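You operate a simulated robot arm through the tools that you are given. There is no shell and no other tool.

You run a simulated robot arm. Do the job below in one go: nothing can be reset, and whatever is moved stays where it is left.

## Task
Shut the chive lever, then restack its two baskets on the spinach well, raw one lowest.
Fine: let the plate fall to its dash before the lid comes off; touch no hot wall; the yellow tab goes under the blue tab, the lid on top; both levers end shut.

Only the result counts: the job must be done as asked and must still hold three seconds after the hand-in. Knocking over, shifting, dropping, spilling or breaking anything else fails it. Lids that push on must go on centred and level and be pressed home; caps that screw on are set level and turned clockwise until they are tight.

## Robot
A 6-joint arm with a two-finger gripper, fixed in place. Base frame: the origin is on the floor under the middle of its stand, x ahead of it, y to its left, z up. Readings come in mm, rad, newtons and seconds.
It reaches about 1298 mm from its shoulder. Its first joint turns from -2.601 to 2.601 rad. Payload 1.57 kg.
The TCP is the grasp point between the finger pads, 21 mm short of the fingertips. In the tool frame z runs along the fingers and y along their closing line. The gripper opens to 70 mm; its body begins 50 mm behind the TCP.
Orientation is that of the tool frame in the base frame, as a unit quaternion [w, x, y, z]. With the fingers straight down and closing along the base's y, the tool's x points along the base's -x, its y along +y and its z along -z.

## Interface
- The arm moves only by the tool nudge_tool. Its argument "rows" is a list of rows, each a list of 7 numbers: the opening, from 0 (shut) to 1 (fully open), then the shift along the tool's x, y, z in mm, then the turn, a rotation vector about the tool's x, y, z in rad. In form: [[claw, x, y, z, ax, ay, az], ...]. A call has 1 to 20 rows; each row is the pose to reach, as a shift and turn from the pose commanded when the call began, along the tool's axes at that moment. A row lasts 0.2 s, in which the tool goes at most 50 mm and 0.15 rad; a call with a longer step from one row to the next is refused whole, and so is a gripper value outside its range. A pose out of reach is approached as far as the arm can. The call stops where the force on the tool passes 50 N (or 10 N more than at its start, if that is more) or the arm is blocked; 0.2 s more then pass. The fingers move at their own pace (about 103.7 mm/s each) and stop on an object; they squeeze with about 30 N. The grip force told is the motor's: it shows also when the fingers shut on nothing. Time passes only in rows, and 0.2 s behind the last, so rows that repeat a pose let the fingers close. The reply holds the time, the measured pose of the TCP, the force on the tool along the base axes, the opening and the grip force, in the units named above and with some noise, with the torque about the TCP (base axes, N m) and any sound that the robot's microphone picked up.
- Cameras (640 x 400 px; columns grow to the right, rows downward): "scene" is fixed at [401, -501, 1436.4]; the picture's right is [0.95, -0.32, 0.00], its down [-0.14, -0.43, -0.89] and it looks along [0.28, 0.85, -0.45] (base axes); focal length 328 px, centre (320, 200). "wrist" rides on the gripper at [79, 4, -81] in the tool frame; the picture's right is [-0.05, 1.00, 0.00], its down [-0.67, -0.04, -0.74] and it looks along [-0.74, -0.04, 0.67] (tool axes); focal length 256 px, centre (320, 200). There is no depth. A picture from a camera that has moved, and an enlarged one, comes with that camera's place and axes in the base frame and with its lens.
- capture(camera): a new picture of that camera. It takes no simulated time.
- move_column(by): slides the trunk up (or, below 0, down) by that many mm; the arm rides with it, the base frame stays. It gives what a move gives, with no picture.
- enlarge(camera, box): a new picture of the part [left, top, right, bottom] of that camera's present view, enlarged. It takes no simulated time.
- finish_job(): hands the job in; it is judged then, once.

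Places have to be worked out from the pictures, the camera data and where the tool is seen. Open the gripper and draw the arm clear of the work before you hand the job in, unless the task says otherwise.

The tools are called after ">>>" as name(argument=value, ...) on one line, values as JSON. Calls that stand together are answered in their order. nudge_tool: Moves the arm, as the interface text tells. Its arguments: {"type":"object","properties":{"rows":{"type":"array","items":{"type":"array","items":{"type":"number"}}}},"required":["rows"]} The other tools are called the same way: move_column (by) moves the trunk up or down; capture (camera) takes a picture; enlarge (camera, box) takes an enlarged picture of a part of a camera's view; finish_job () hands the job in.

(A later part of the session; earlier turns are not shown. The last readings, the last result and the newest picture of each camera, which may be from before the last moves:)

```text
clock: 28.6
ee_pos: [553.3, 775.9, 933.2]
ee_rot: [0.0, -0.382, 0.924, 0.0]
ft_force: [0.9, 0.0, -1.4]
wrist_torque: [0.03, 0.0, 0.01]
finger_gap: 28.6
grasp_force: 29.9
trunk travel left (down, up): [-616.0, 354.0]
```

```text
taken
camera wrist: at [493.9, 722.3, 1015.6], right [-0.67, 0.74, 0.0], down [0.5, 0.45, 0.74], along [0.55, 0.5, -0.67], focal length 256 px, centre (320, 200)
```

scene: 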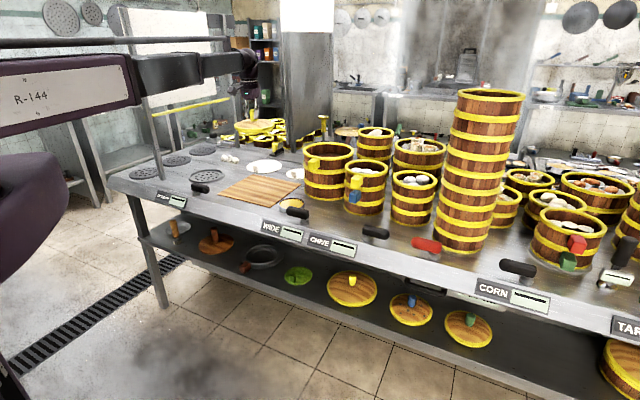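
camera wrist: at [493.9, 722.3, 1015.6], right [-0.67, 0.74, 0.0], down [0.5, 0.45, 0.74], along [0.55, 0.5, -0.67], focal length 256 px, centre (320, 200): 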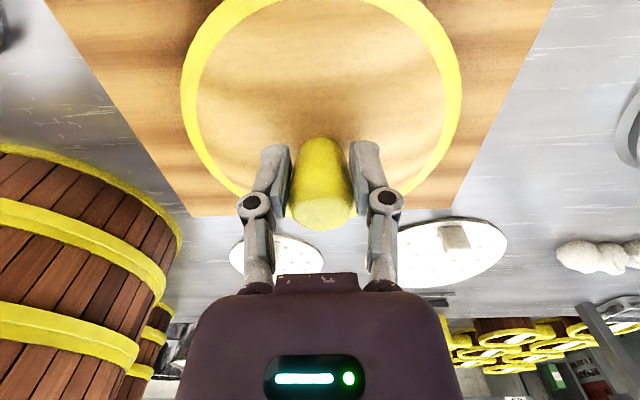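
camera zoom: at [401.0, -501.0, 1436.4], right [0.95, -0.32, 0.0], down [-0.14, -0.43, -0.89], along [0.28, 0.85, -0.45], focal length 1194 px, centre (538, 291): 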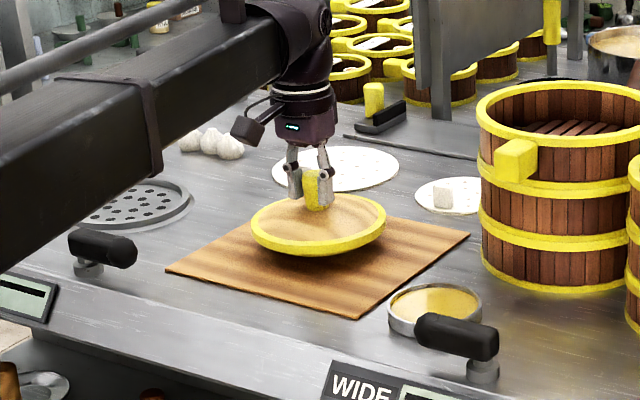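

The lid is centred on the mat with a few centimetres left. I lower in small steps, watching the force.

>>> move_column(by=-14)

>>> move_column(by=-6)

>>> enlarge(camera="scene", box=[210, 150, 310, 220])

```text
clock: 29.2
ee_pos: [552.2, 775.3, 921.0]
ee_rot: [0.001, -0.383, 0.924, -0.001]
ft_force: [0.0, 0.6, -1.0]
wrist_torque: [-0.03, 0.04, -0.01]
finger_gap: 28.7
grasp_force: 29.9
trunk travel left (down, up): [-602.0, 368.0]
```

```text
clock: 29.8
ee_pos: [550.0, 774.8, 916.2]
ee_rot: [0.001, -0.383, 0.924, 0.0]
ft_force: [-3.9, -3.5, 16.5]
wrist_torque: [0.01, 0.05, -0.02]
finger_gap: 27.0
grasp_force: 30.2
trunk travel left (down, up): [-596.0, 374.0]
```

```text
5.71 times, centred on (260, 185) of scene
camera zoom: at [401.0, -501.0, 1436.4], right [0.95, -0.32, 0.0], down [-0.14, -0.43, -0.89], along [0.28, 0.85, -0.45], focal length 1877 px, centre (663, 286)
```

zoom: 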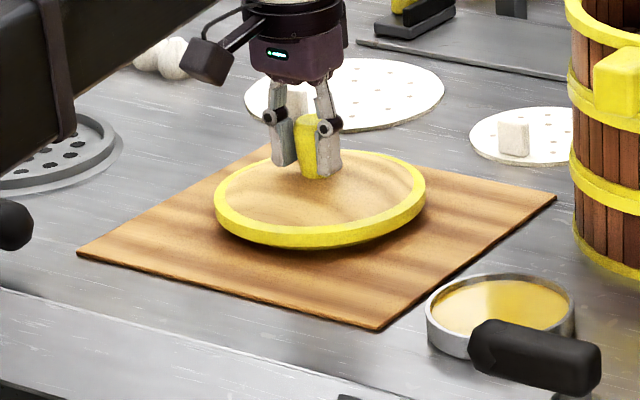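

Contact at TCP z about 918 with 16 N; I relieve the press by raising 2 mm, then open the gripper.

>>> move_column(by=2)

>>> nudge_tool(rows=[[0.5, 0, 0, 0, 0, 0, 0], [0.7, 0, 0, 0, 0, 0, 0], [1, 0, 0, 0, 0, 0, 0], [1, 0, 0, 0, 0, 0, 0]])

>>> enlarge(camera="scene", box=[210, 150, 310, 220])

>>> capture(camera="wrist")

```text
clock: 30.3
ee_pos: [552.5, 775.3, 916.9]
ee_rot: [0.0, -0.383, 0.924, -0.001]
ft_force: [-0.2, -0.6, 1.5]
wrist_torque: [-0.01, 0.01, 0.02]
finger_gap: 26.8
grasp_force: 29.7
trunk travel left (down, up): [-598.0, 372.0]
```

```text
clock: 31.3
ee_pos: [551.9, 776.0, 916.7]
ee_rot: [0.0, -0.382, 0.924, 0.0]
ft_force: [0.1, 0.1, 0.3]
wrist_torque: [0.0, -0.01, -0.01]
finger_gap: 70.2
grasp_force: 0.1
trunk travel left (down, up): [-598.0, 372.0]
```

```text
5.71 times, centred on (260, 185) of scene
camera zoom: at [401.0, -501.0, 1436.4], right [0.95, -0.32, 0.0], down [-0.14, -0.43, -0.89], along [0.28, 0.85, -0.45], focal length 1877 px, centre (663, 286)
```

zoom: 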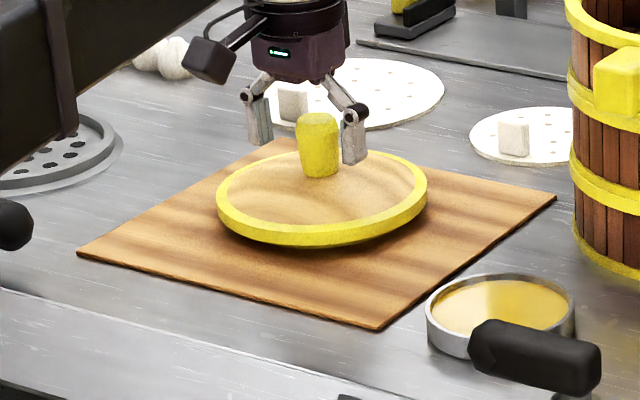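

```text
taken
camera wrist: at [493.8, 722.3, 997.5], right [-0.67, 0.74, 0.0], down [0.5, 0.45, 0.74], along [0.55, 0.5, -0.67], focal length 256 px, centre (320, 200)
```

wrist: 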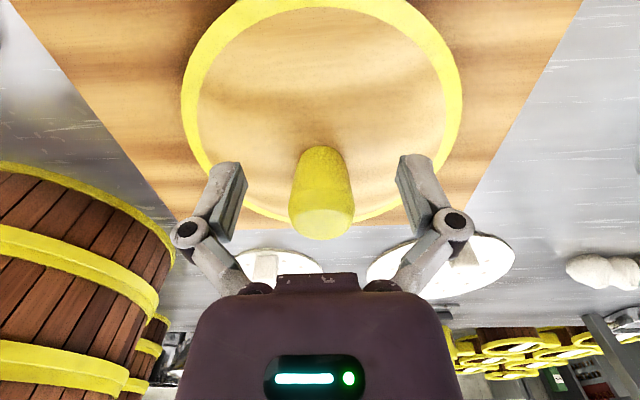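

The lid stands level on the mat, knob at (552, 776). I raise 150 mm and move to a spot from where the wrist camera can see the spinach well.

>>> move_column(by=150)

>>> nudge_tool(rows=[[1, 36, 28, 0, 0, 0, 0], [0.5, 72, 56, 0, 0, 0, 0], [0, 108, 84, 0, 0, 0, 0], [0, 144, 112, 0, 0, 0, 0], [0, 180, 141, 0, 0, 0, 0], [0, 180, 141, 0, 0, 0, 0]])

>>> capture(camera="wrist")

```text
clock: 33.0
ee_pos: [552.6, 776.1, 1066.3]
ee_rot: [0.001, -0.383, 0.924, 0.001]
ft_force: [-0.9, -0.2, -0.3]
wrist_torque: [-0.01, 0.0, 0.02]
finger_gap: 70.0
grasp_force: 0.1
trunk travel left (down, up): [-748.0, 222.0]
```

```text
clock: 34.4
ee_pos: [323.3, 749.2, 1066.1]
ee_rot: [0.0, -0.382, 0.924, 0.0]
ft_force: [-0.2, -0.4, -0.1]
wrist_torque: [0.01, 0.0, 0.02]
finger_gap: 0.2
grasp_force: 28.8
trunk travel left (down, up): [-748.0, 222.0]
```

```text
taken
camera wrist: at [264.7, 695.3, 1147.4], right [-0.67, 0.74, 0.0], down [0.5, 0.45, 0.74], along [0.55, 0.5, -0.67], focal length 256 px, centre (320, 200)
```

wrist: 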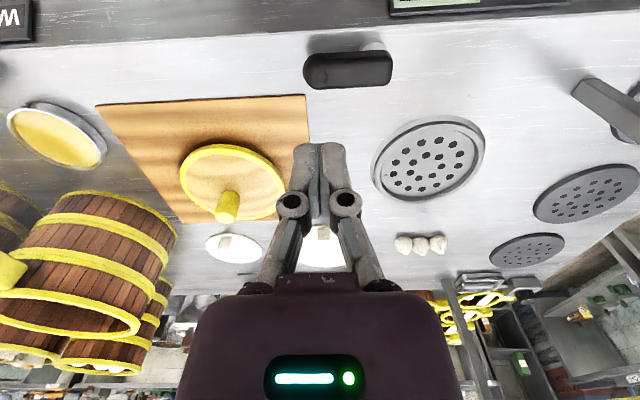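

The well is visible; I enlarge this view to measure the well's centre and use the lid knob (known position) to calibrate.

>>> enlarge(camera="wrist", box=[360, 100, 500, 220])

>>> enlarge(camera="wrist", box=[160, 120, 300, 240])

>>> enlarge(camera="scene", box=[180, 120, 260, 200])

```text
3.33 times, centred on (430, 160) of wrist
camera zoom: at [264.7, 695.3, 1147.4], right [-0.67, 0.74, 0.0], down [0.5, 0.45, 0.74], along [0.55, 0.5, -0.67], focal length 853 px, centre (-47, 333)
```

zoom: 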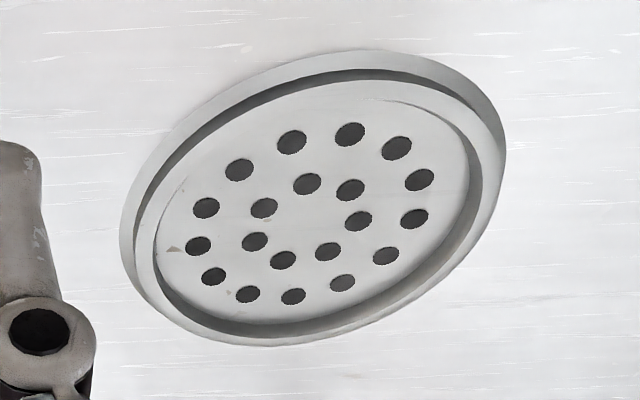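

```text
3.33 times, centred on (230, 180) of wrist
camera zoom: at [264.7, 695.3, 1147.4], right [-0.67, 0.74, 0.0], down [0.5, 0.45, 0.74], along [0.55, 0.5, -0.67], focal length 853 px, centre (620, 267)
```

zoom: 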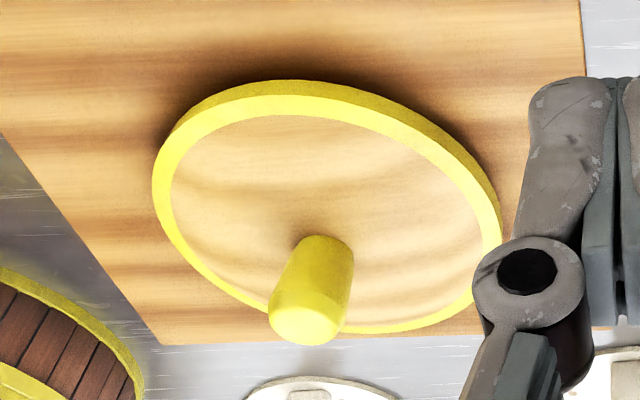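

```text
5.00 times, centred on (220, 160) of scene
camera zoom: at [401.0, -501.0, 1436.4], right [0.95, -0.32, 0.0], down [-0.14, -0.43, -0.89], along [0.28, 0.85, -0.45], focal length 1642 px, centre (820, 400)
```

zoom: 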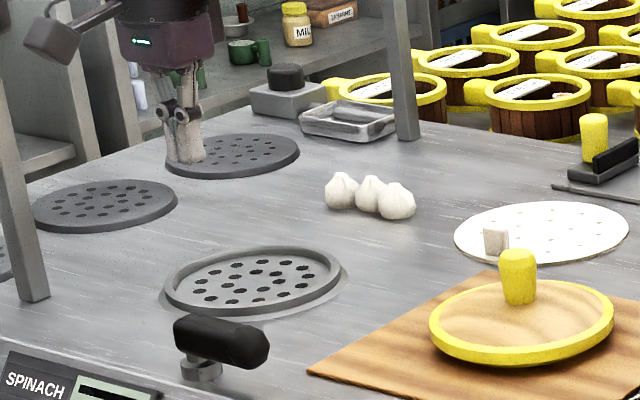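

From the hole pattern I get the well's centre near u −450, v 941 (x≈347, y≈984). I hover right above it with closed fingers to measure it at close range.

>>> nudge_tool(rows=[[0, -37, 30, 0, 0, 0, 0], [0, -74, 60, 0, 0, 0, 0], [0, -111, 90, 0, 0, 0, 0], [0, -148, 120, 0, 0, 0, 0], [0, -183, 149, 0, 0, 0, 0], [0, -183, 149, 0, 0, 0, 0]])

>>> move_column(by=-116)

>>> capture(camera="wrist")

>>> capture(camera="scene")

```text
clock: 35.8
ee_pos: [348.5, 982.7, 1066.2]
ee_rot: [0.0, -0.383, 0.924, 0.0]
ft_force: [-0.1, -0.2, 0.9]
wrist_torque: [0.0, 0.01, 0.0]
finger_gap: 0.3
grasp_force: 28.4
out of reach, approached as far as the arm can: row 4
trunk travel left (down, up): [-748.0, 222.0]
```

```text
clock: 37.3
ee_pos: [349.5, 982.5, 950.7]
ee_rot: [0.0, -0.383, 0.924, 0.001]
ft_force: [-0.9, 0.4, 0.8]
wrist_torque: [-0.03, 0.03, -0.01]
finger_gap: 0.0
grasp_force: 28.4
trunk travel left (down, up): [-632.0, 338.0]
```

```text
taken
camera wrist: at [290.7, 929.3, 1031.6], right [-0.67, 0.74, 0.0], down [0.5, 0.45, 0.74], along [0.55, 0.5, -0.67], focal length 256 px, centre (320, 200)
```

wrist: 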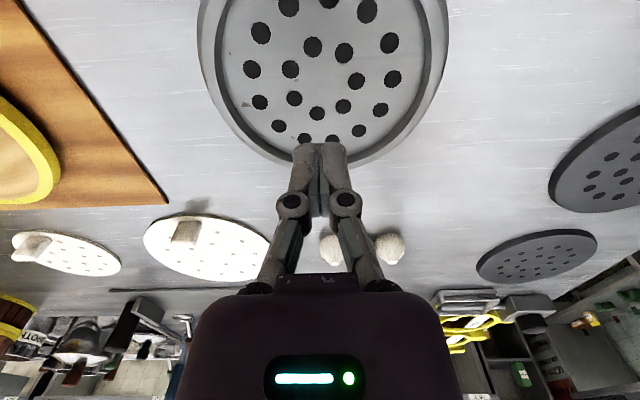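

```text
taken
```

scene: 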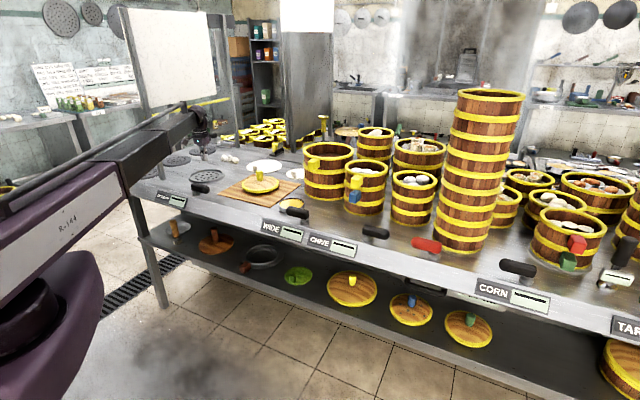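

I enlarge the upper part of this view to find the exact centre of the hole pattern.

>>> enlarge(camera="wrist", box=[180, 0, 460, 175])

```text
2.29 times, centred on (320, 88) of wrist
camera zoom: at [290.7, 929.3, 1031.6], right [-0.67, 0.74, 0.0], down [0.5, 0.45, 0.74], along [0.55, 0.5, -0.67], focal length 585 px, centre (320, 457)
```

zoom: 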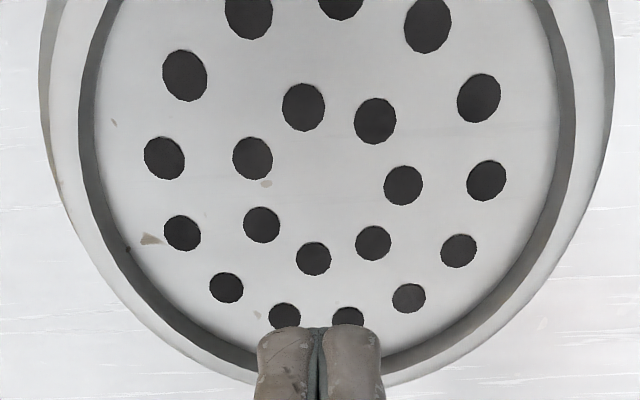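

The hole pattern puts the well's centre at about (347.6, 983.0), practically under the TCP. I lower carefully to touch the plate with closed tips so I know its height.

>>> move_column(by=-70)

>>> capture(camera="wrist")

```text
clock: 38.4
ee_pos: [349.3, 982.6, 880.7]
ee_rot: [0.0, -0.382, 0.924, 0.0]
ft_force: [-0.5, -0.3, 0.2]
wrist_torque: [-0.01, 0.01, 0.0]
finger_gap: 0.0
grasp_force: 28.2
trunk travel left (down, up): [-562.0, 408.0]
```

```text
taken
camera wrist: at [290.7, 929.3, 961.6], right [-0.67, 0.74, 0.0], down [0.5, 0.45, 0.74], along [0.55, 0.5, -0.67], focal length 256 px, centre (320, 200)
```

wrist: 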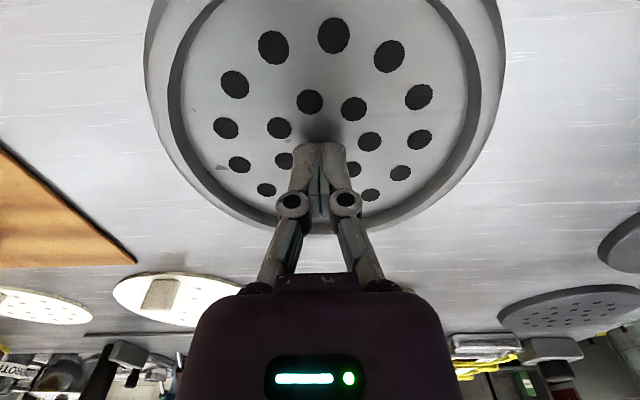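

The tips are close above the plate, near the pattern's centre. I continue down in small steps until the force shows contact.

>>> move_column(by=-5)

>>> move_column(by=-2)

>>> move_column(by=-2)

```text
clock: 38.9
ee_pos: [348.1, 981.9, 875.5]
ee_rot: [0.001, -0.383, 0.924, 0.0]
ft_force: [0.5, -0.9, -0.5]
wrist_torque: [0.0, -0.05, 0.0]
finger_gap: 0.0
grasp_force: 28.7
trunk travel left (down, up): [-557.0, 413.0]
```

```text
clock: 39.4
ee_pos: [349.2, 982.5, 872.7]
ee_rot: [0.002, -0.383, 0.924, 0.0]
ft_force: [1.5, 3.0, 7.0]
wrist_torque: [0.05, -0.02, -0.01]
finger_gap: 0.0
grasp_force: 28.7
trunk travel left (down, up): [-555.0, 415.0]
```

```text
clock: 40.0
ee_pos: [348.9, 983.1, 872.7]
ee_rot: [0.002, -0.384, 0.923, 0.001]
ft_force: [5.8, 14.0, 30.3]
wrist_torque: [0.2, -0.04, -0.02]
finger_gap: 0.3
grasp_force: 28.8
trunk travel left (down, up): [-553.0, 417.0]
```

The plate's surface is at z≈852 and its centre at about (347, 982.5). I raise the trunk and travel back toward the chive stack to measure the yellow tab closely.

>>> move_column(by=200)

>>> nudge_tool(rows=[[0, 20, -20, 0, 0, 0, 0], [0, 50, -55, 0, 0, 0, 0], [0, 80, -90, 0, 0, 0, 0], [0, 110, -125, 0, 0, 0, 0], [0, 130, -165, 0, 0, 0, 0], [0, 141, -210, 0, 0, 0, 0], [0, 141, -257, 0, 0, 0, 0], [0, 141, -304, 0, 0, 0, 0], [0, 141, -351, 0, 0, 0, 0], [0, 141, -398, 0, 0, 0, 0], [0, 141, -445, 0, 0, 0, 0], [0, 141, -492, 0, 0, 0, 0], [0, 141, -540, 0, 0, 0, 0], [0, 141, -588, 0, 0, 0, 0], [0, 141, -636, 0, 0, 0, 0], [0, 141, -684, 0, 0, 0, 0], [0, 141, -732, 0, 0, 0, 0], [0, 141, -775, 0, 0, 0, 0], [0, 141, -798, 0, 0, 0, 0], [0, 141, -798, 0, 0, 0, 0]])

>>> capture(camera="wrist")

```text
clock: 42.1
ee_pos: [347.1, 983.7, 1070.5]
ee_rot: [0.0, -0.383, 0.924, 0.001]
ft_force: [0.2, 0.4, -0.2]
wrist_torque: [0.01, -0.03, -0.01]
finger_gap: 0.2
grasp_force: 28.5
trunk travel left (down, up): [-753.0, 217.0]
```

```text
clock: 46.3
ee_pos: [812.0, 318.6, 1071.3]
ee_rot: [0.001, -0.383, 0.924, 0.0]
ft_force: [0.6, 0.6, -0.7]
wrist_torque: [-0.03, -0.01, 0.01]
finger_gap: 0.1
grasp_force: 28.8
trunk travel left (down, up): [-753.0, 217.0]
```

```text
taken
camera wrist: at [752.6, 265.6, 1152.6], right [-0.67, 0.74, 0.0], down [0.5, 0.45, 0.74], along [0.55, 0.5, -0.67], focal length 256 px, centre (320, 200)
```

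wrist: 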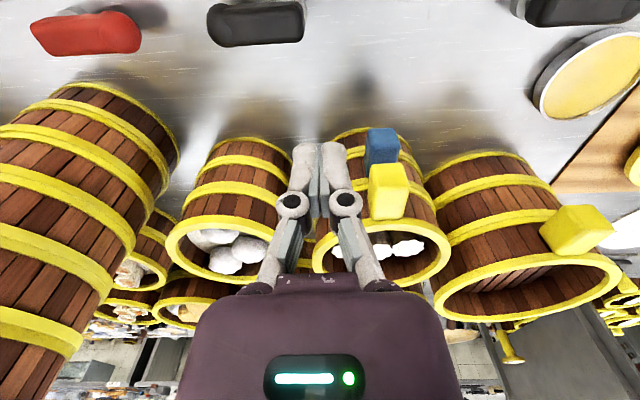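

>>> enlarge(camera="wrist", box=[310, 110, 460, 300])

>>> enlarge(camera="scene", box=[330, 145, 400, 225])

```text
2.11 times, centred on (385, 205) of wrist
camera zoom: at [752.6, 265.6, 1152.6], right [-0.67, 0.74, 0.0], down [0.5, 0.45, 0.74], along [0.55, 0.5, -0.67], focal length 539 px, centre (183, 190)
```

zoom: 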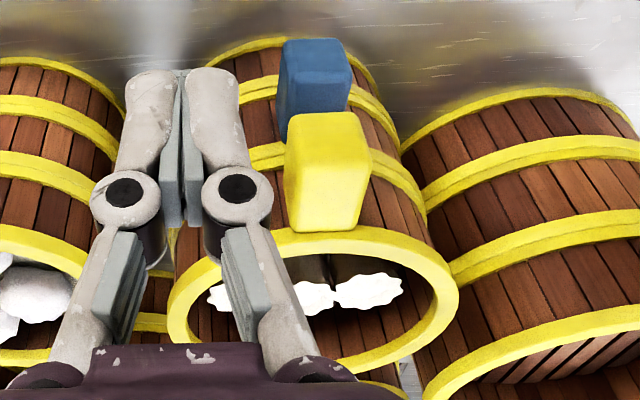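

```text
5.00 times, centred on (365, 185) of scene
camera zoom: at [401.0, -501.0, 1436.4], right [0.95, -0.32, 0.0], down [-0.14, -0.43, -0.89], along [0.28, 0.85, -0.45], focal length 1642 px, centre (95, 275)
```

zoom: 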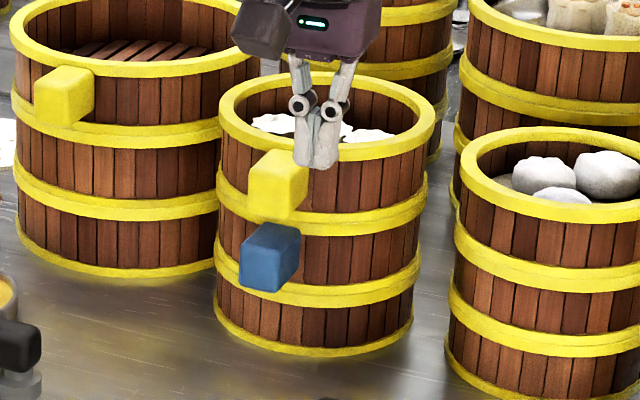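

I zoom in further on the two tabs to get their edges.

>>> enlarge(camera="wrist", box=[355, 120, 425, 230])

>>> enlarge(camera="scene", box=[340, 165, 370, 210])

```text
3.64 times, centred on (390, 175) of wrist
camera zoom: at [752.6, 265.6, 1152.6], right [-0.67, 0.74, 0.0], down [0.5, 0.45, 0.74], along [0.55, 0.5, -0.67], focal length 931 px, centre (66, 291)
```

zoom: 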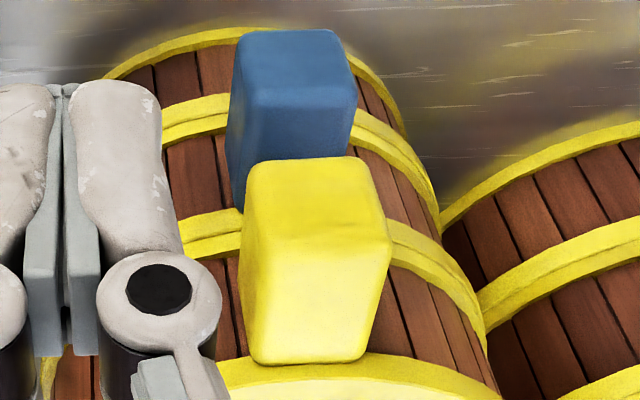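

```text
8.89 times, centred on (355, 188) of scene
camera zoom: at [401.0, -501.0, 1436.4], right [0.95, -0.32, 0.0], down [-0.14, -0.43, -0.89], along [0.28, 0.85, -0.45], focal length 2919 px, centre (9, 311)
```

zoom: 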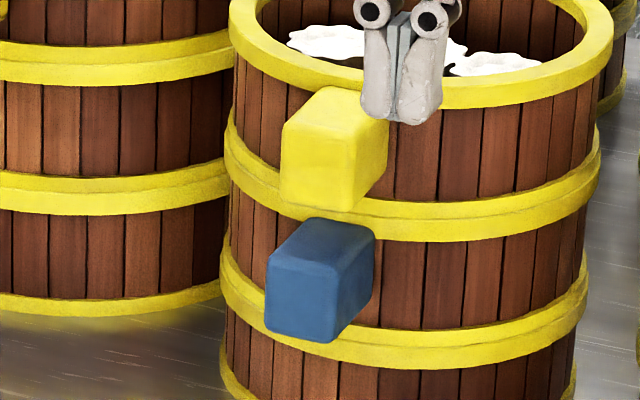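

Edge readings of the tab scatter by some millimetres, so I hover over the tab with open fingers and measure it at close range.

>>> nudge_tool(rows=[[1, -28, 20, 0, 0, 0, 0], [1, -56, 40, 0, 0, 0, 0], [1, -84, 60, 0, 0, 0, 0], [1, -84, 60, 0, 0, 0, 0]])

>>> capture(camera="wrist")

>>> enlarge(camera="wrist", box=[220, 20, 420, 160])

>>> enlarge(camera="scene", box=[320, 130, 400, 220])

```text
clock: 47.3
ee_pos: [828.7, 421.6, 1071.1]
ee_rot: [0.0, -0.382, 0.924, 0.0]
ft_force: [-1.3, -0.6, -0.2]
wrist_torque: [0.0, 0.04, 0.01]
finger_gap: 69.9
grasp_force: 0.2
trunk travel left (down, up): [-753.0, 217.0]
```

```text
taken
camera wrist: at [771.2, 368.0, 1152.7], right [-0.67, 0.74, 0.0], down [0.5, 0.45, 0.74], along [0.55, 0.5, -0.67], focal length 256 px, centre (320, 200)
```

wrist: 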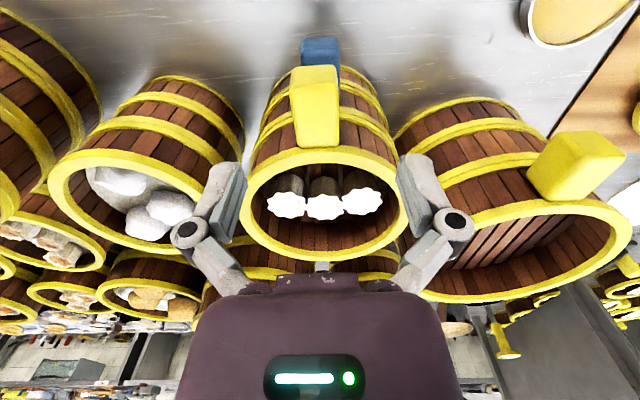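

```text
2.86 times, centred on (320, 90) of wrist
camera zoom: at [771.2, 368.0, 1152.7], right [-0.67, 0.74, 0.0], down [0.5, 0.45, 0.74], along [0.55, 0.5, -0.67], focal length 731 px, centre (320, 514)
```

zoom: 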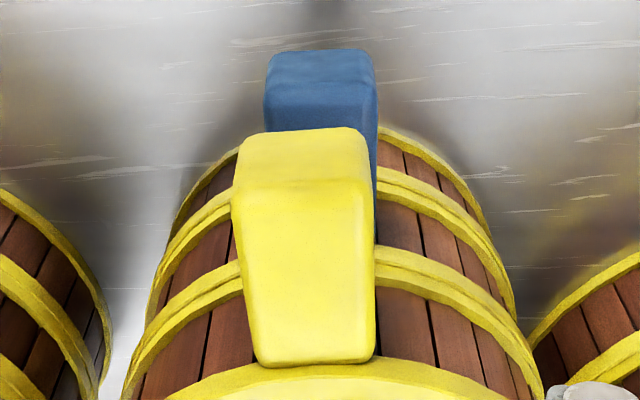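

```text
4.44 times, centred on (360, 175) of scene
camera zoom: at [401.0, -501.0, 1436.4], right [0.95, -0.32, 0.0], down [-0.14, -0.43, -0.89], along [0.28, 0.85, -0.45], focal length 1460 px, centre (142, 311)
```

zoom: 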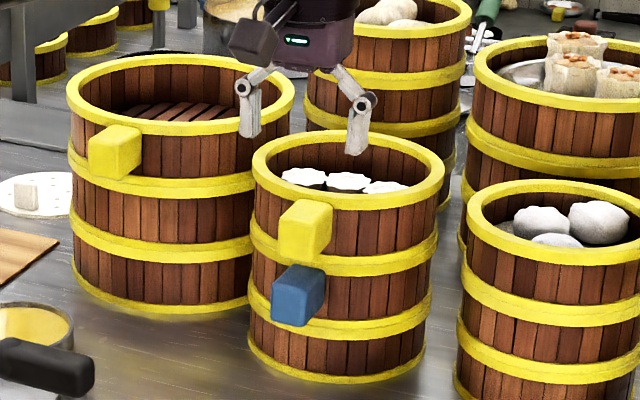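

Close up, the yellow tab spans u≈277–307 (30 mm wide, centre ≈291.5), v≈876–910, z≈966–998. I shift 3 mm right and 5 mm in, lower 50 mm, and recheck.

>>> nudge_tool(rows=[[1, -5, -3, 0, 0, 0, 0], [1, -5, -3, 0, 0, 0, 0]])

>>> move_column(by=-50)

>>> capture(camera="wrist")

>>> enlarge(camera="scene", box=[325, 140, 395, 220])

```text
clock: 47.9
ee_pos: [835.5, 423.5, 1071.6]
ee_rot: [-0.001, -0.382, 0.924, 0.0]
ft_force: [0.4, 0.3, 0.3]
wrist_torque: [0.02, 0.01, -0.03]
finger_gap: 69.6
grasp_force: 0.1
trunk travel left (down, up): [-753.0, 217.0]
```

```text
clock: 48.8
ee_pos: [836.0, 422.0, 1020.8]
ee_rot: [0.0, -0.383, 0.924, 0.0]
ft_force: [-1.1, 0.5, -0.2]
wrist_torque: [-0.01, 0.0, 0.02]
finger_gap: 70.0
grasp_force: 0.1
trunk travel left (down, up): [-703.0, 267.0]
```

```text
taken
camera wrist: at [777.0, 369.0, 1102.6], right [-0.67, 0.74, 0.0], down [0.5, 0.45, 0.74], along [0.55, 0.5, -0.67], focal length 256 px, centre (320, 200)
```

wrist: 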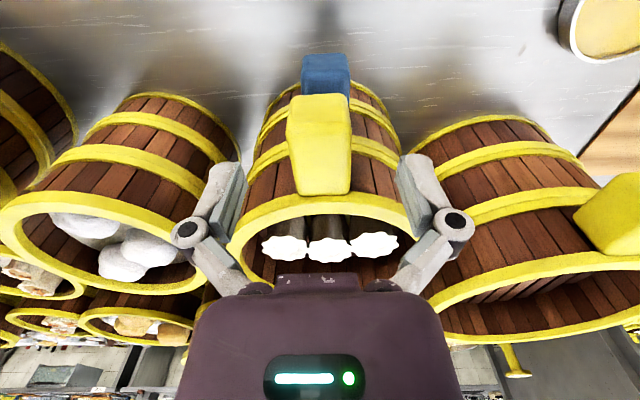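

```text
5.00 times, centred on (360, 180) of scene
camera zoom: at [401.0, -501.0, 1436.4], right [0.95, -0.32, 0.0], down [-0.14, -0.43, -0.89], along [0.28, 0.85, -0.45], focal length 1642 px, centre (120, 300)
```

zoom: 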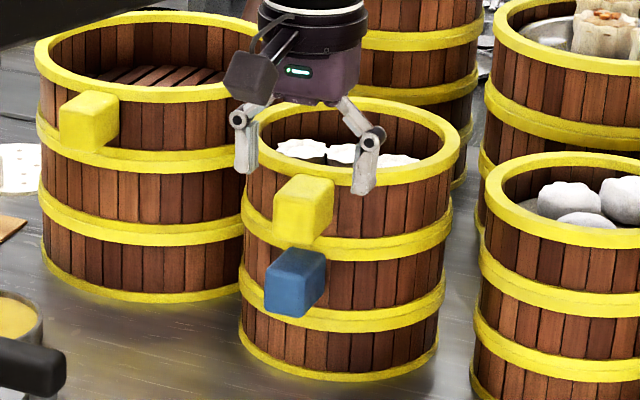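

The tab is centred between the fingers. I lower another 35 mm so the pads flank it.

>>> move_column(by=-28)

>>> capture(camera="wrist")

>>> enlarge(camera="scene", box=[325, 150, 395, 220])

```text
clock: 49.6
ee_pos: [835.0, 422.0, 993.6]
ee_rot: [0.0, -0.383, 0.924, 0.0]
ft_force: [-0.1, 0.3, 0.0]
wrist_torque: [0.04, 0.0, -0.01]
finger_gap: 70.1
grasp_force: 0.0
trunk travel left (down, up): [-675.0, 295.0]
```

```text
taken
camera wrist: at [777.1, 369.0, 1074.6], right [-0.67, 0.74, 0.0], down [0.5, 0.45, 0.74], along [0.55, 0.5, -0.67], focal length 256 px, centre (320, 200)
```

wrist: 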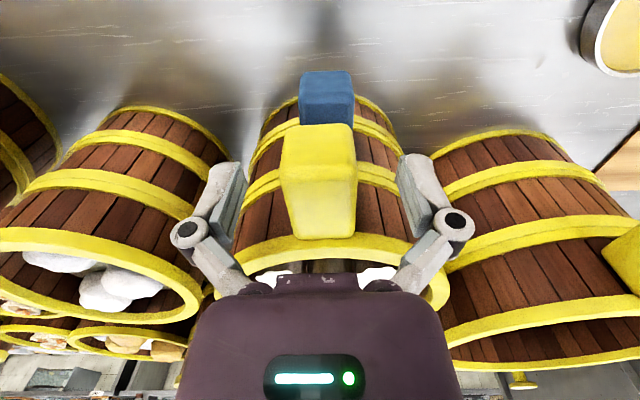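

```text
5.71 times, centred on (360, 185) of scene
camera zoom: at [401.0, -501.0, 1436.4], right [0.95, -0.32, 0.0], down [-0.14, -0.43, -0.89], along [0.28, 0.85, -0.45], focal length 1877 px, centre (91, 286)
```

zoom: 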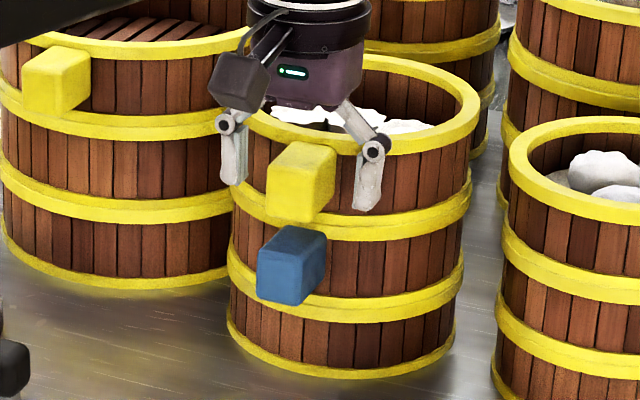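

Tab top measured at z≈998; the TCP is at 994. I lower 9 mm more and close the fingers on the tab.

>>> move_column(by=-9)

>>> nudge_tool(rows=[[0.7, 0, 0, 0, 0, 0, 0], [0.5, 0, 0, 0, 0, 0, 0], [0.4, 0, 0, 0, 0, 0, 0], [0.2, 0, 0, 0, 0, 0, 0], [0, 0, 0, 0, 0, 0, 0], [0, 0, 0, 0, 0, 0, 0]])

>>> capture(camera="wrist")

>>> enlarge(camera="scene", box=[325, 150, 395, 220])

```text
clock: 50.1
ee_pos: [835.1, 424.1, 984.7]
ee_rot: [0.0, -0.383, 0.924, 0.0]
ft_force: [-0.3, -0.5, 0.3]
wrist_torque: [-0.01, -0.01, 0.03]
finger_gap: 70.3
grasp_force: 0.0
trunk travel left (down, up): [-666.0, 304.0]
```

```text
clock: 51.5
ee_pos: [834.9, 423.2, 984.5]
ee_rot: [0.0, -0.383, 0.924, 0.0]
ft_force: [-0.4, 0.9, 0.2]
wrist_torque: [0.0, 0.01, 0.08]
finger_gap: 28.8
grasp_force: 29.6
trunk travel left (down, up): [-666.0, 304.0]
```

```text
taken
camera wrist: at [777.0, 369.1, 1065.6], right [-0.67, 0.74, 0.0], down [0.5, 0.45, 0.74], along [0.55, 0.5, -0.67], focal length 256 px, centre (320, 200)
```

wrist: 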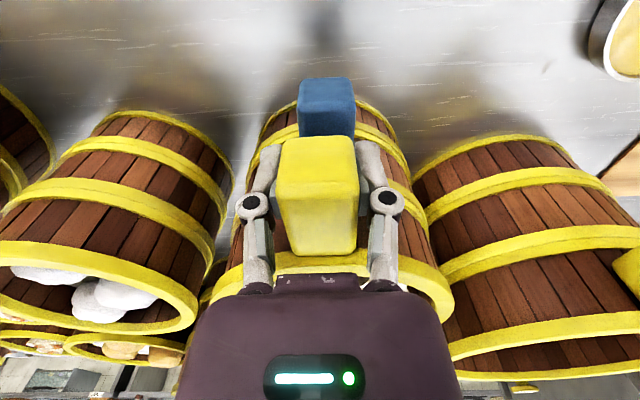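

```text
5.71 times, centred on (360, 185) of scene
camera zoom: at [401.0, -501.0, 1436.4], right [0.95, -0.32, 0.0], down [-0.14, -0.43, -0.89], along [0.28, 0.85, -0.45], focal length 1877 px, centre (91, 286)
```

zoom: 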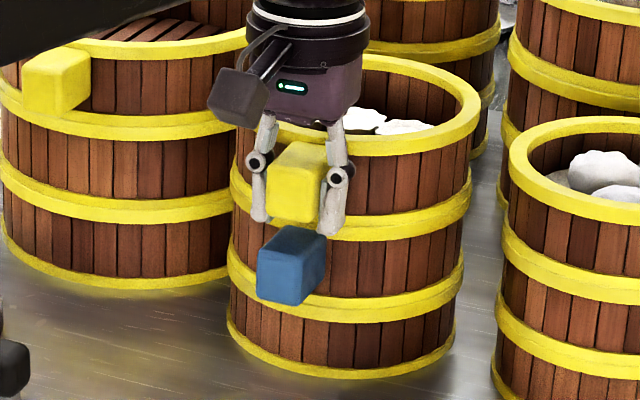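

The tab is held (28.8 mm) with no side load. I lift 8 mm first and check force, torque and whether the basket stays level.

>>> move_column(by=8)

>>> enlarge(camera="scene", box=[325, 140, 395, 220])

>>> capture(camera="wrist")

```text
clock: 52.1
ee_pos: [835.6, 423.2, 991.9]
ee_rot: [-0.001, -0.383, 0.924, 0.0]
ft_force: [0.5, 0.5, -1.4]
wrist_torque: [-0.14, 0.12, -0.01]
finger_gap: 28.8
grasp_force: 30.3
trunk travel left (down, up): [-674.0, 296.0]
```

```text
5.00 times, centred on (360, 180) of scene
camera zoom: at [401.0, -501.0, 1436.4], right [0.95, -0.32, 0.0], down [-0.14, -0.43, -0.89], along [0.28, 0.85, -0.45], focal length 1642 px, centre (120, 300)
```

zoom: 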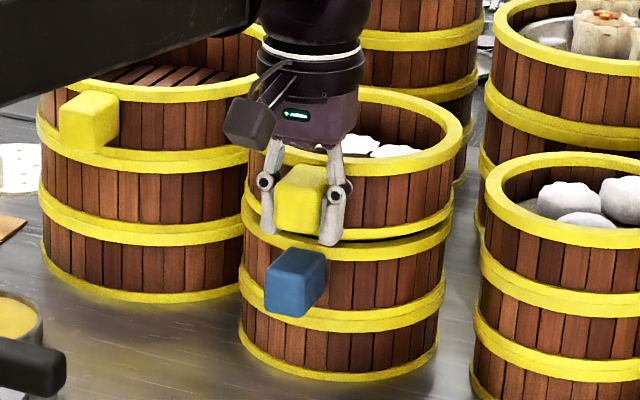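

```text
taken
camera wrist: at [777.4, 369.3, 1073.2], right [-0.67, 0.74, 0.0], down [0.5, 0.45, 0.74], along [0.55, 0.5, -0.67], focal length 256 px, centre (320, 200)
```

wrist: 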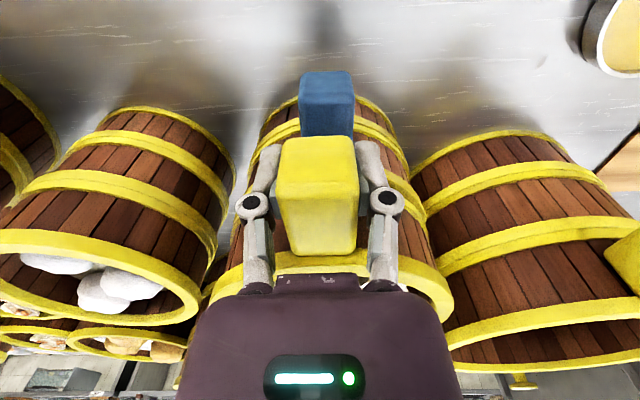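

The basket weighs only about 2 N and hangs level; the seam is clean above the blue basket's rim. I lift it well clear and carry it left toward the spinach well in a smooth ramp.

>>> move_column(by=140)

>>> nudge_tool(rows=[[0, 1, 10, 0, 0, 0, 0], [0, 2, 30, 0, 0, 0, 0], [0, 4, 60, 0, 0, 0, 0], [0, 6, 95, 0, 0, 0, 0], [0, 8, 130, 0, 0, 0, 0], [0, 10, 165, 0, 0, 0, 0], [0, 12, 200, 0, 0, 0, 0], [0, 14, 235, 0, 0, 0, 0], [0, 16, 270, 0, 0, 0, 0], [0, 18, 305, 0, 0, 0, 0], [0, 20, 340, 0, 0, 0, 0], [0, 22, 375, 0, 0, 0, 0], [0, 24, 410, 0, 0, 0, 0], [0, 26, 445, 0, 0, 0, 0], [0, 28, 480, 0, 0, 0, 0], [0, 30, 510, 0, 0, 0, 0], [0, 31, 535, 0, 0, 0, 0], [0, 32, 550, 0, 0, 0, 0], [0, 32, 555, 0, 0, 0, 0], [0, 32, 555, 0, 0, 0, 0]])

>>> capture(camera="wrist")

>>> capture(camera="scene")

```text
clock: 53.8
ee_pos: [837.4, 422.8, 1131.3]
ee_rot: [0.0, -0.382, 0.924, 0.0]
ft_force: [0.4, 0.4, -2.0]
wrist_torque: [-0.11, 0.12, 0.0]
finger_gap: 28.8
grasp_force: 30.2
trunk travel left (down, up): [-814.0, 156.0]
```

```text
clock: 58.0
ee_pos: [420.4, 791.7, 1132.1]
ee_rot: [0.0, -0.383, 0.924, 0.0]
ft_force: [-0.3, 0.7, -1.7]
wrist_torque: [-0.12, 0.12, -0.03]
finger_gap: 28.7
grasp_force: 29.3
trunk travel left (down, up): [-814.0, 156.0]
```

```text
taken
camera wrist: at [362.5, 738.9, 1213.4], right [-0.67, 0.74, 0.0], down [0.5, 0.45, 0.74], along [0.55, 0.5, -0.67], focal length 256 px, centre (320, 200)
```

wrist: 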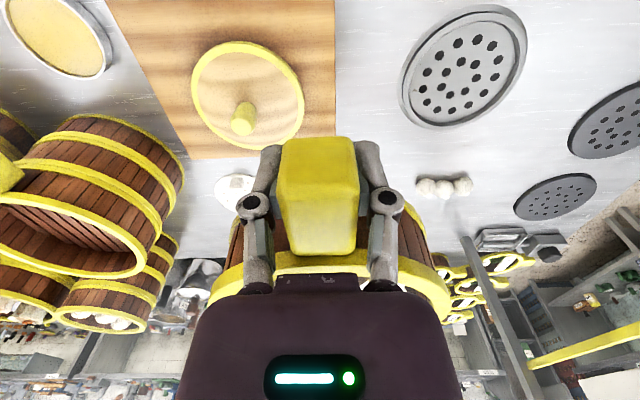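

```text
taken
```

scene: 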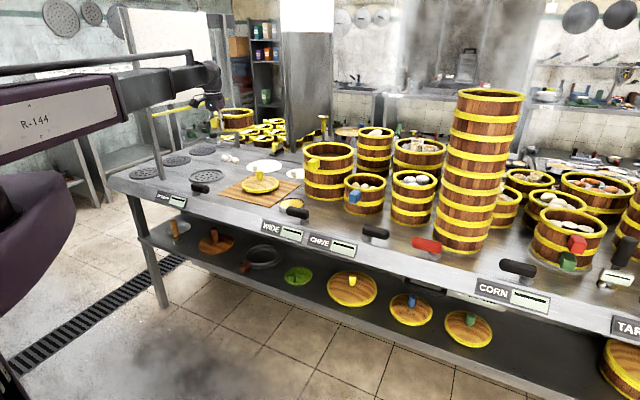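

The basket rides level. I finish the travel to the spot over the spinach well.

>>> nudge_tool(rows=[[0, 1, 12, 0, 0, 0, 0], [0, 2, 36, 0, 0, 0, 0], [0, 4, 68, 0, 0, 0, 0], [0, 5, 102, 0, 0, 0, 0], [0, 6, 136, 0, 0, 0, 0], [0, 7, 162, 0, 0, 0, 0], [0, 8, 180, 0, 0, 0, 0], [0, 8, 186, 0, 0, 0, 0], [0, 8, 186, 0, 0, 0, 0]])

>>> capture(camera="wrist")

>>> enlarge(camera="scene", box=[130, 60, 290, 220])

```text
clock: 60.0
ee_pos: [282.6, 919.7, 1132.1]
ee_rot: [0.0, -0.383, 0.924, -0.001]
ft_force: [0.5, -1.0, -2.3]
wrist_torque: [-0.13, 0.11, -0.01]
finger_gap: 28.8
grasp_force: 29.5
trunk travel left (down, up): [-814.0, 156.0]
```

```text
taken
camera wrist: at [224.2, 865.5, 1213.3], right [-0.67, 0.74, 0.0], down [0.5, 0.45, 0.74], along [0.55, 0.5, -0.67], focal length 256 px, centre (320, 200)
```

wrist: 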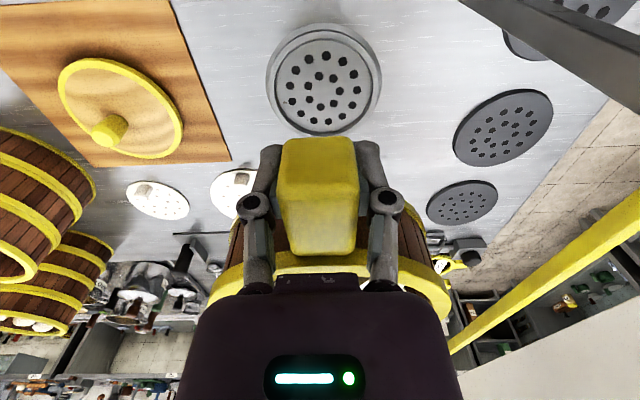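

```text
2.50 times, centred on (210, 140) of scene
camera zoom: at [401.0, -501.0, 1436.4], right [0.95, -0.32, 0.0], down [-0.14, -0.43, -0.89], along [0.28, 0.85, -0.45], focal length 821 px, centre (595, 350)
```

zoom: 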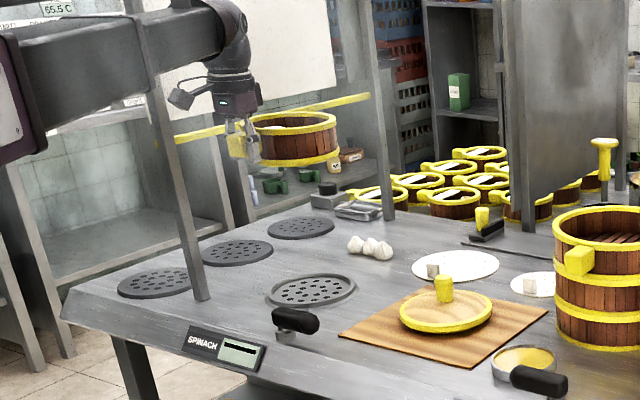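

The post near the boom looks as if it stands in front of it; I enlarge that region before lowering anything.

>>> enlarge(camera="scene", box=[100, 40, 240, 200])

>>> enlarge(camera="scene", box=[140, 50, 220, 110])

>>> enlarge(camera="wrist", box=[400, 0, 640, 150])

```text
2.50 times, centred on (170, 120) of scene
camera zoom: at [401.0, -501.0, 1436.4], right [0.95, -0.32, 0.0], down [-0.14, -0.43, -0.89], along [0.28, 0.85, -0.45], focal length 821 px, centre (695, 400)
```

zoom: 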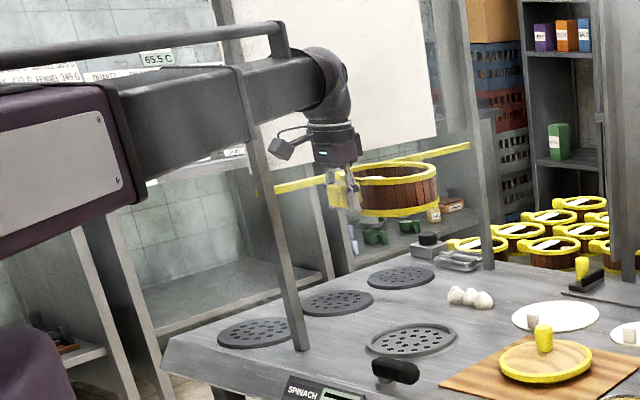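

```text
6.67 times, centred on (180, 80) of scene
camera zoom: at [401.0, -501.0, 1436.4], right [0.95, -0.32, 0.0], down [-0.14, -0.43, -0.89], along [0.28, 0.85, -0.45], focal length 2190 px, centre (1253, 1000)
```

zoom: 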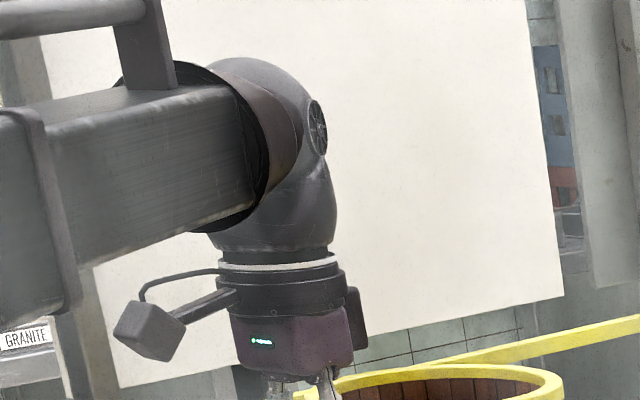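

```text
2.67 times, centred on (520, 75) of wrist
camera zoom: at [224.2, 865.5, 1213.3], right [-0.67, 0.74, 0.0], down [0.5, 0.45, 0.74], along [0.55, 0.5, -0.67], focal length 683 px, centre (-213, 533)
```

zoom: 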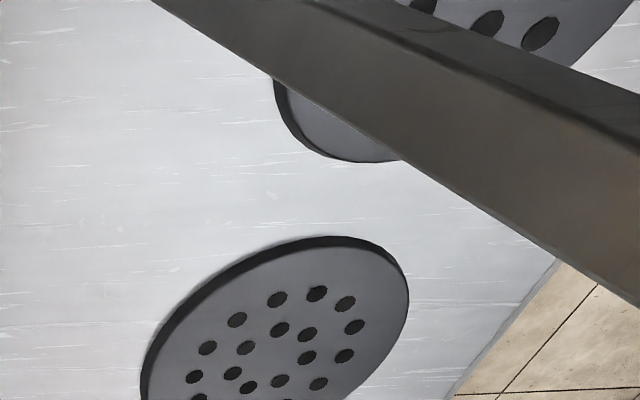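

The boom is clearly in front of the post with room to spare. I check the well's centre in this wrist view against my estimate.

>>> enlarge(camera="wrist", box=[250, 10, 400, 145])

```text
2.96 times, centred on (325, 78) of wrist
camera zoom: at [224.2, 865.5, 1213.3], right [-0.67, 0.74, 0.0], down [0.5, 0.45, 0.74], along [0.55, 0.5, -0.67], focal length 758 px, centre (305, 563)
```

zoom: 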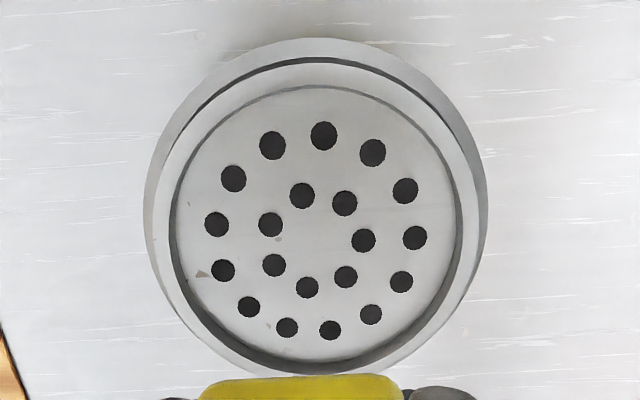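

The well centre is confirmed at about (u −449.5, v 939.5). I trim the position by about a millimetre and lower the basket to roughly 15 mm above the ring.

>>> nudge_tool(rows=[[0, 1.3, -0.7, 0, 0, 0, 0], [0, 1.3, -0.7, 0, 0, 0, 0]])

>>> move_column(by=-228)

>>> capture(camera="wrist")

>>> enlarge(camera="scene", box=[160, 110, 260, 200])

```text
clock: 60.6
ee_pos: [283.0, 916.4, 1133.9]
ee_rot: [0.0, -0.383, 0.924, 0.0]
ft_force: [-0.4, -0.7, -1.9]
wrist_torque: [-0.13, 0.1, 0.0]
finger_gap: 28.9
grasp_force: 30.1
trunk travel left (down, up): [-814.0, 156.0]
```

```text
clock: 63.0
ee_pos: [282.9, 917.4, 903.9]
ee_rot: [0.0, -0.383, 0.924, 0.0]
ft_force: [-0.2, 0.3, -1.9]
wrist_torque: [-0.11, 0.09, 0.05]
finger_gap: 28.7
grasp_force: 30.4
trunk travel left (down, up): [-586.0, 384.0]
```

```text
taken
camera wrist: at [224.0, 863.8, 985.4], right [-0.67, 0.74, 0.0], down [0.5, 0.45, 0.74], along [0.55, 0.5, -0.67], focal length 256 px, centre (320, 200)
```

wrist: 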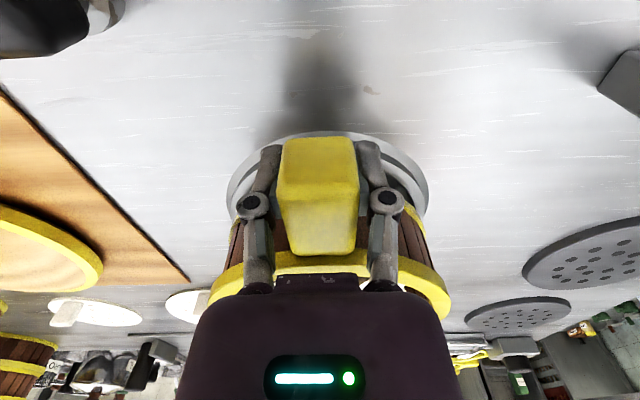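

```text
4.44 times, centred on (210, 155) of scene
camera zoom: at [401.0, -501.0, 1436.4], right [0.95, -0.32, 0.0], down [-0.14, -0.43, -0.89], along [0.28, 0.85, -0.45], focal length 1460 px, centre (809, 400)
```

zoom: 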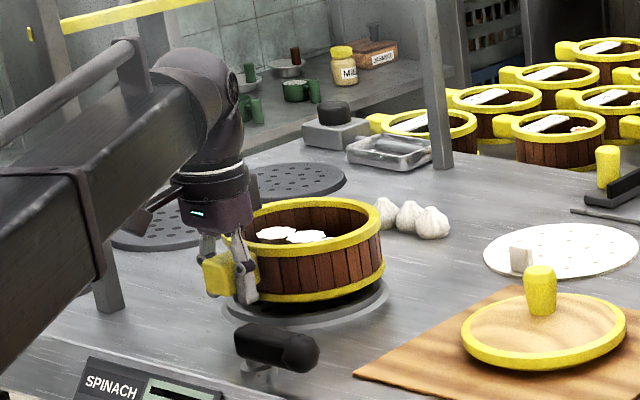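

The basket hovers just above the ring. I enlarge both views to check concentricity before the last millimetres.

>>> enlarge(camera="wrist", box=[200, 110, 460, 310])

>>> enlarge(camera="scene", box=[200, 145, 255, 190])

```text
2.00 times, centred on (330, 210) of wrist
camera zoom: at [224.0, 863.8, 985.4], right [-0.67, 0.74, 0.0], down [0.5, 0.45, 0.74], along [0.55, 0.5, -0.67], focal length 512 px, centre (300, 180)
```

zoom: 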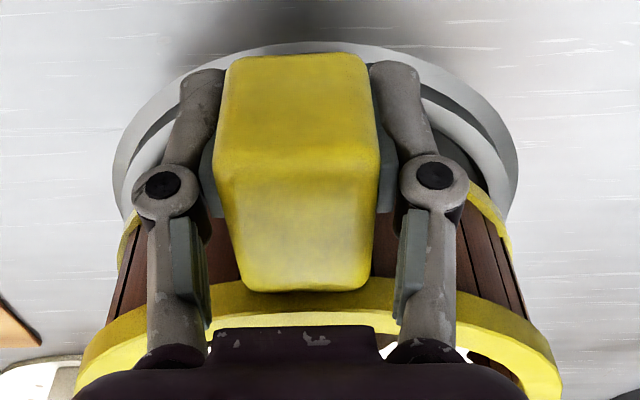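

```text
8.89 times, centred on (228, 168) of scene
camera zoom: at [401.0, -501.0, 1436.4], right [0.95, -0.32, 0.0], down [-0.14, -0.43, -0.89], along [0.28, 0.85, -0.45], focal length 2919 px, centre (1142, 489)
```

zoom: 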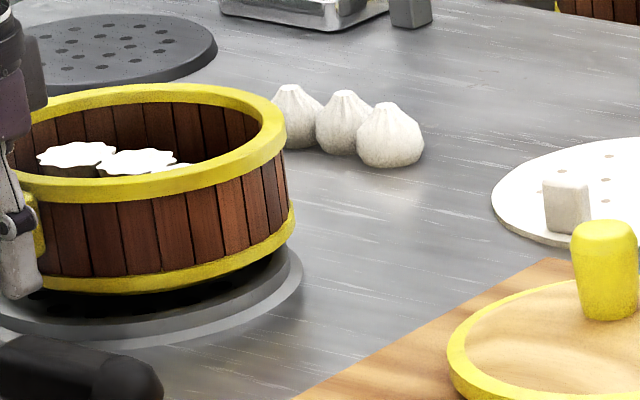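

The basket is concentric with the ring as far as both views show. I lower in small steps, watching the vertical force.

>>> move_column(by=-10)

>>> move_column(by=-3)

>>> move_column(by=-2)

```text
clock: 63.6
ee_pos: [282.1, 916.9, 895.6]
ee_rot: [0.0, -0.383, 0.924, 0.0]
ft_force: [-1.5, -1.6, 2.6]
wrist_torque: [0.25, -0.25, 0.03]
finger_gap: 28.8
grasp_force: 29.9
trunk travel left (down, up): [-576.0, 394.0]
```

```text
clock: 64.1
ee_pos: [282.2, 917.0, 892.6]
ee_rot: [0.0, -0.383, 0.924, 0.0]
ft_force: [-0.8, -2.2, 3.7]
wrist_torque: [0.42, -0.35, 0.04]
finger_gap: 29.0
grasp_force: 29.4
trunk travel left (down, up): [-573.0, 397.0]
```

```text
clock: 64.6
ee_pos: [280.6, 916.9, 889.5]
ee_rot: [0.0, -0.383, 0.924, 0.0]
ft_force: [-1.7, -2.1, 3.8]
wrist_torque: [0.48, -0.45, 0.02]
finger_gap: 29.0
grasp_force: 29.9
trunk travel left (down, up): [-571.0, 399.0]
```

The far side touched first (torque reversed, small force). I look before going further.

>>> enlarge(camera="scene", box=[180, 135, 255, 195])

>>> capture(camera="wrist")

```text
6.67 times, centred on (218, 165) of scene
camera zoom: at [401.0, -501.0, 1436.4], right [0.95, -0.32, 0.0], down [-0.14, -0.43, -0.89], along [0.28, 0.85, -0.45], focal length 2190 px, centre (1003, 433)
```

zoom: 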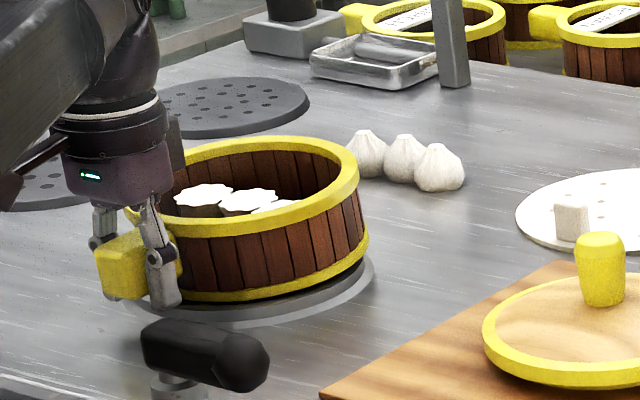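

```text
taken
camera wrist: at [223.6, 863.2, 971.0], right [-0.67, 0.74, 0.0], down [0.5, 0.45, 0.75], along [0.55, 0.5, -0.67], focal length 256 px, centre (320, 200)
```

wrist: 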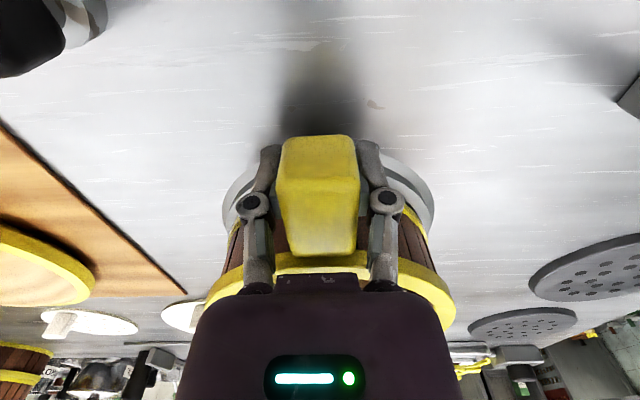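

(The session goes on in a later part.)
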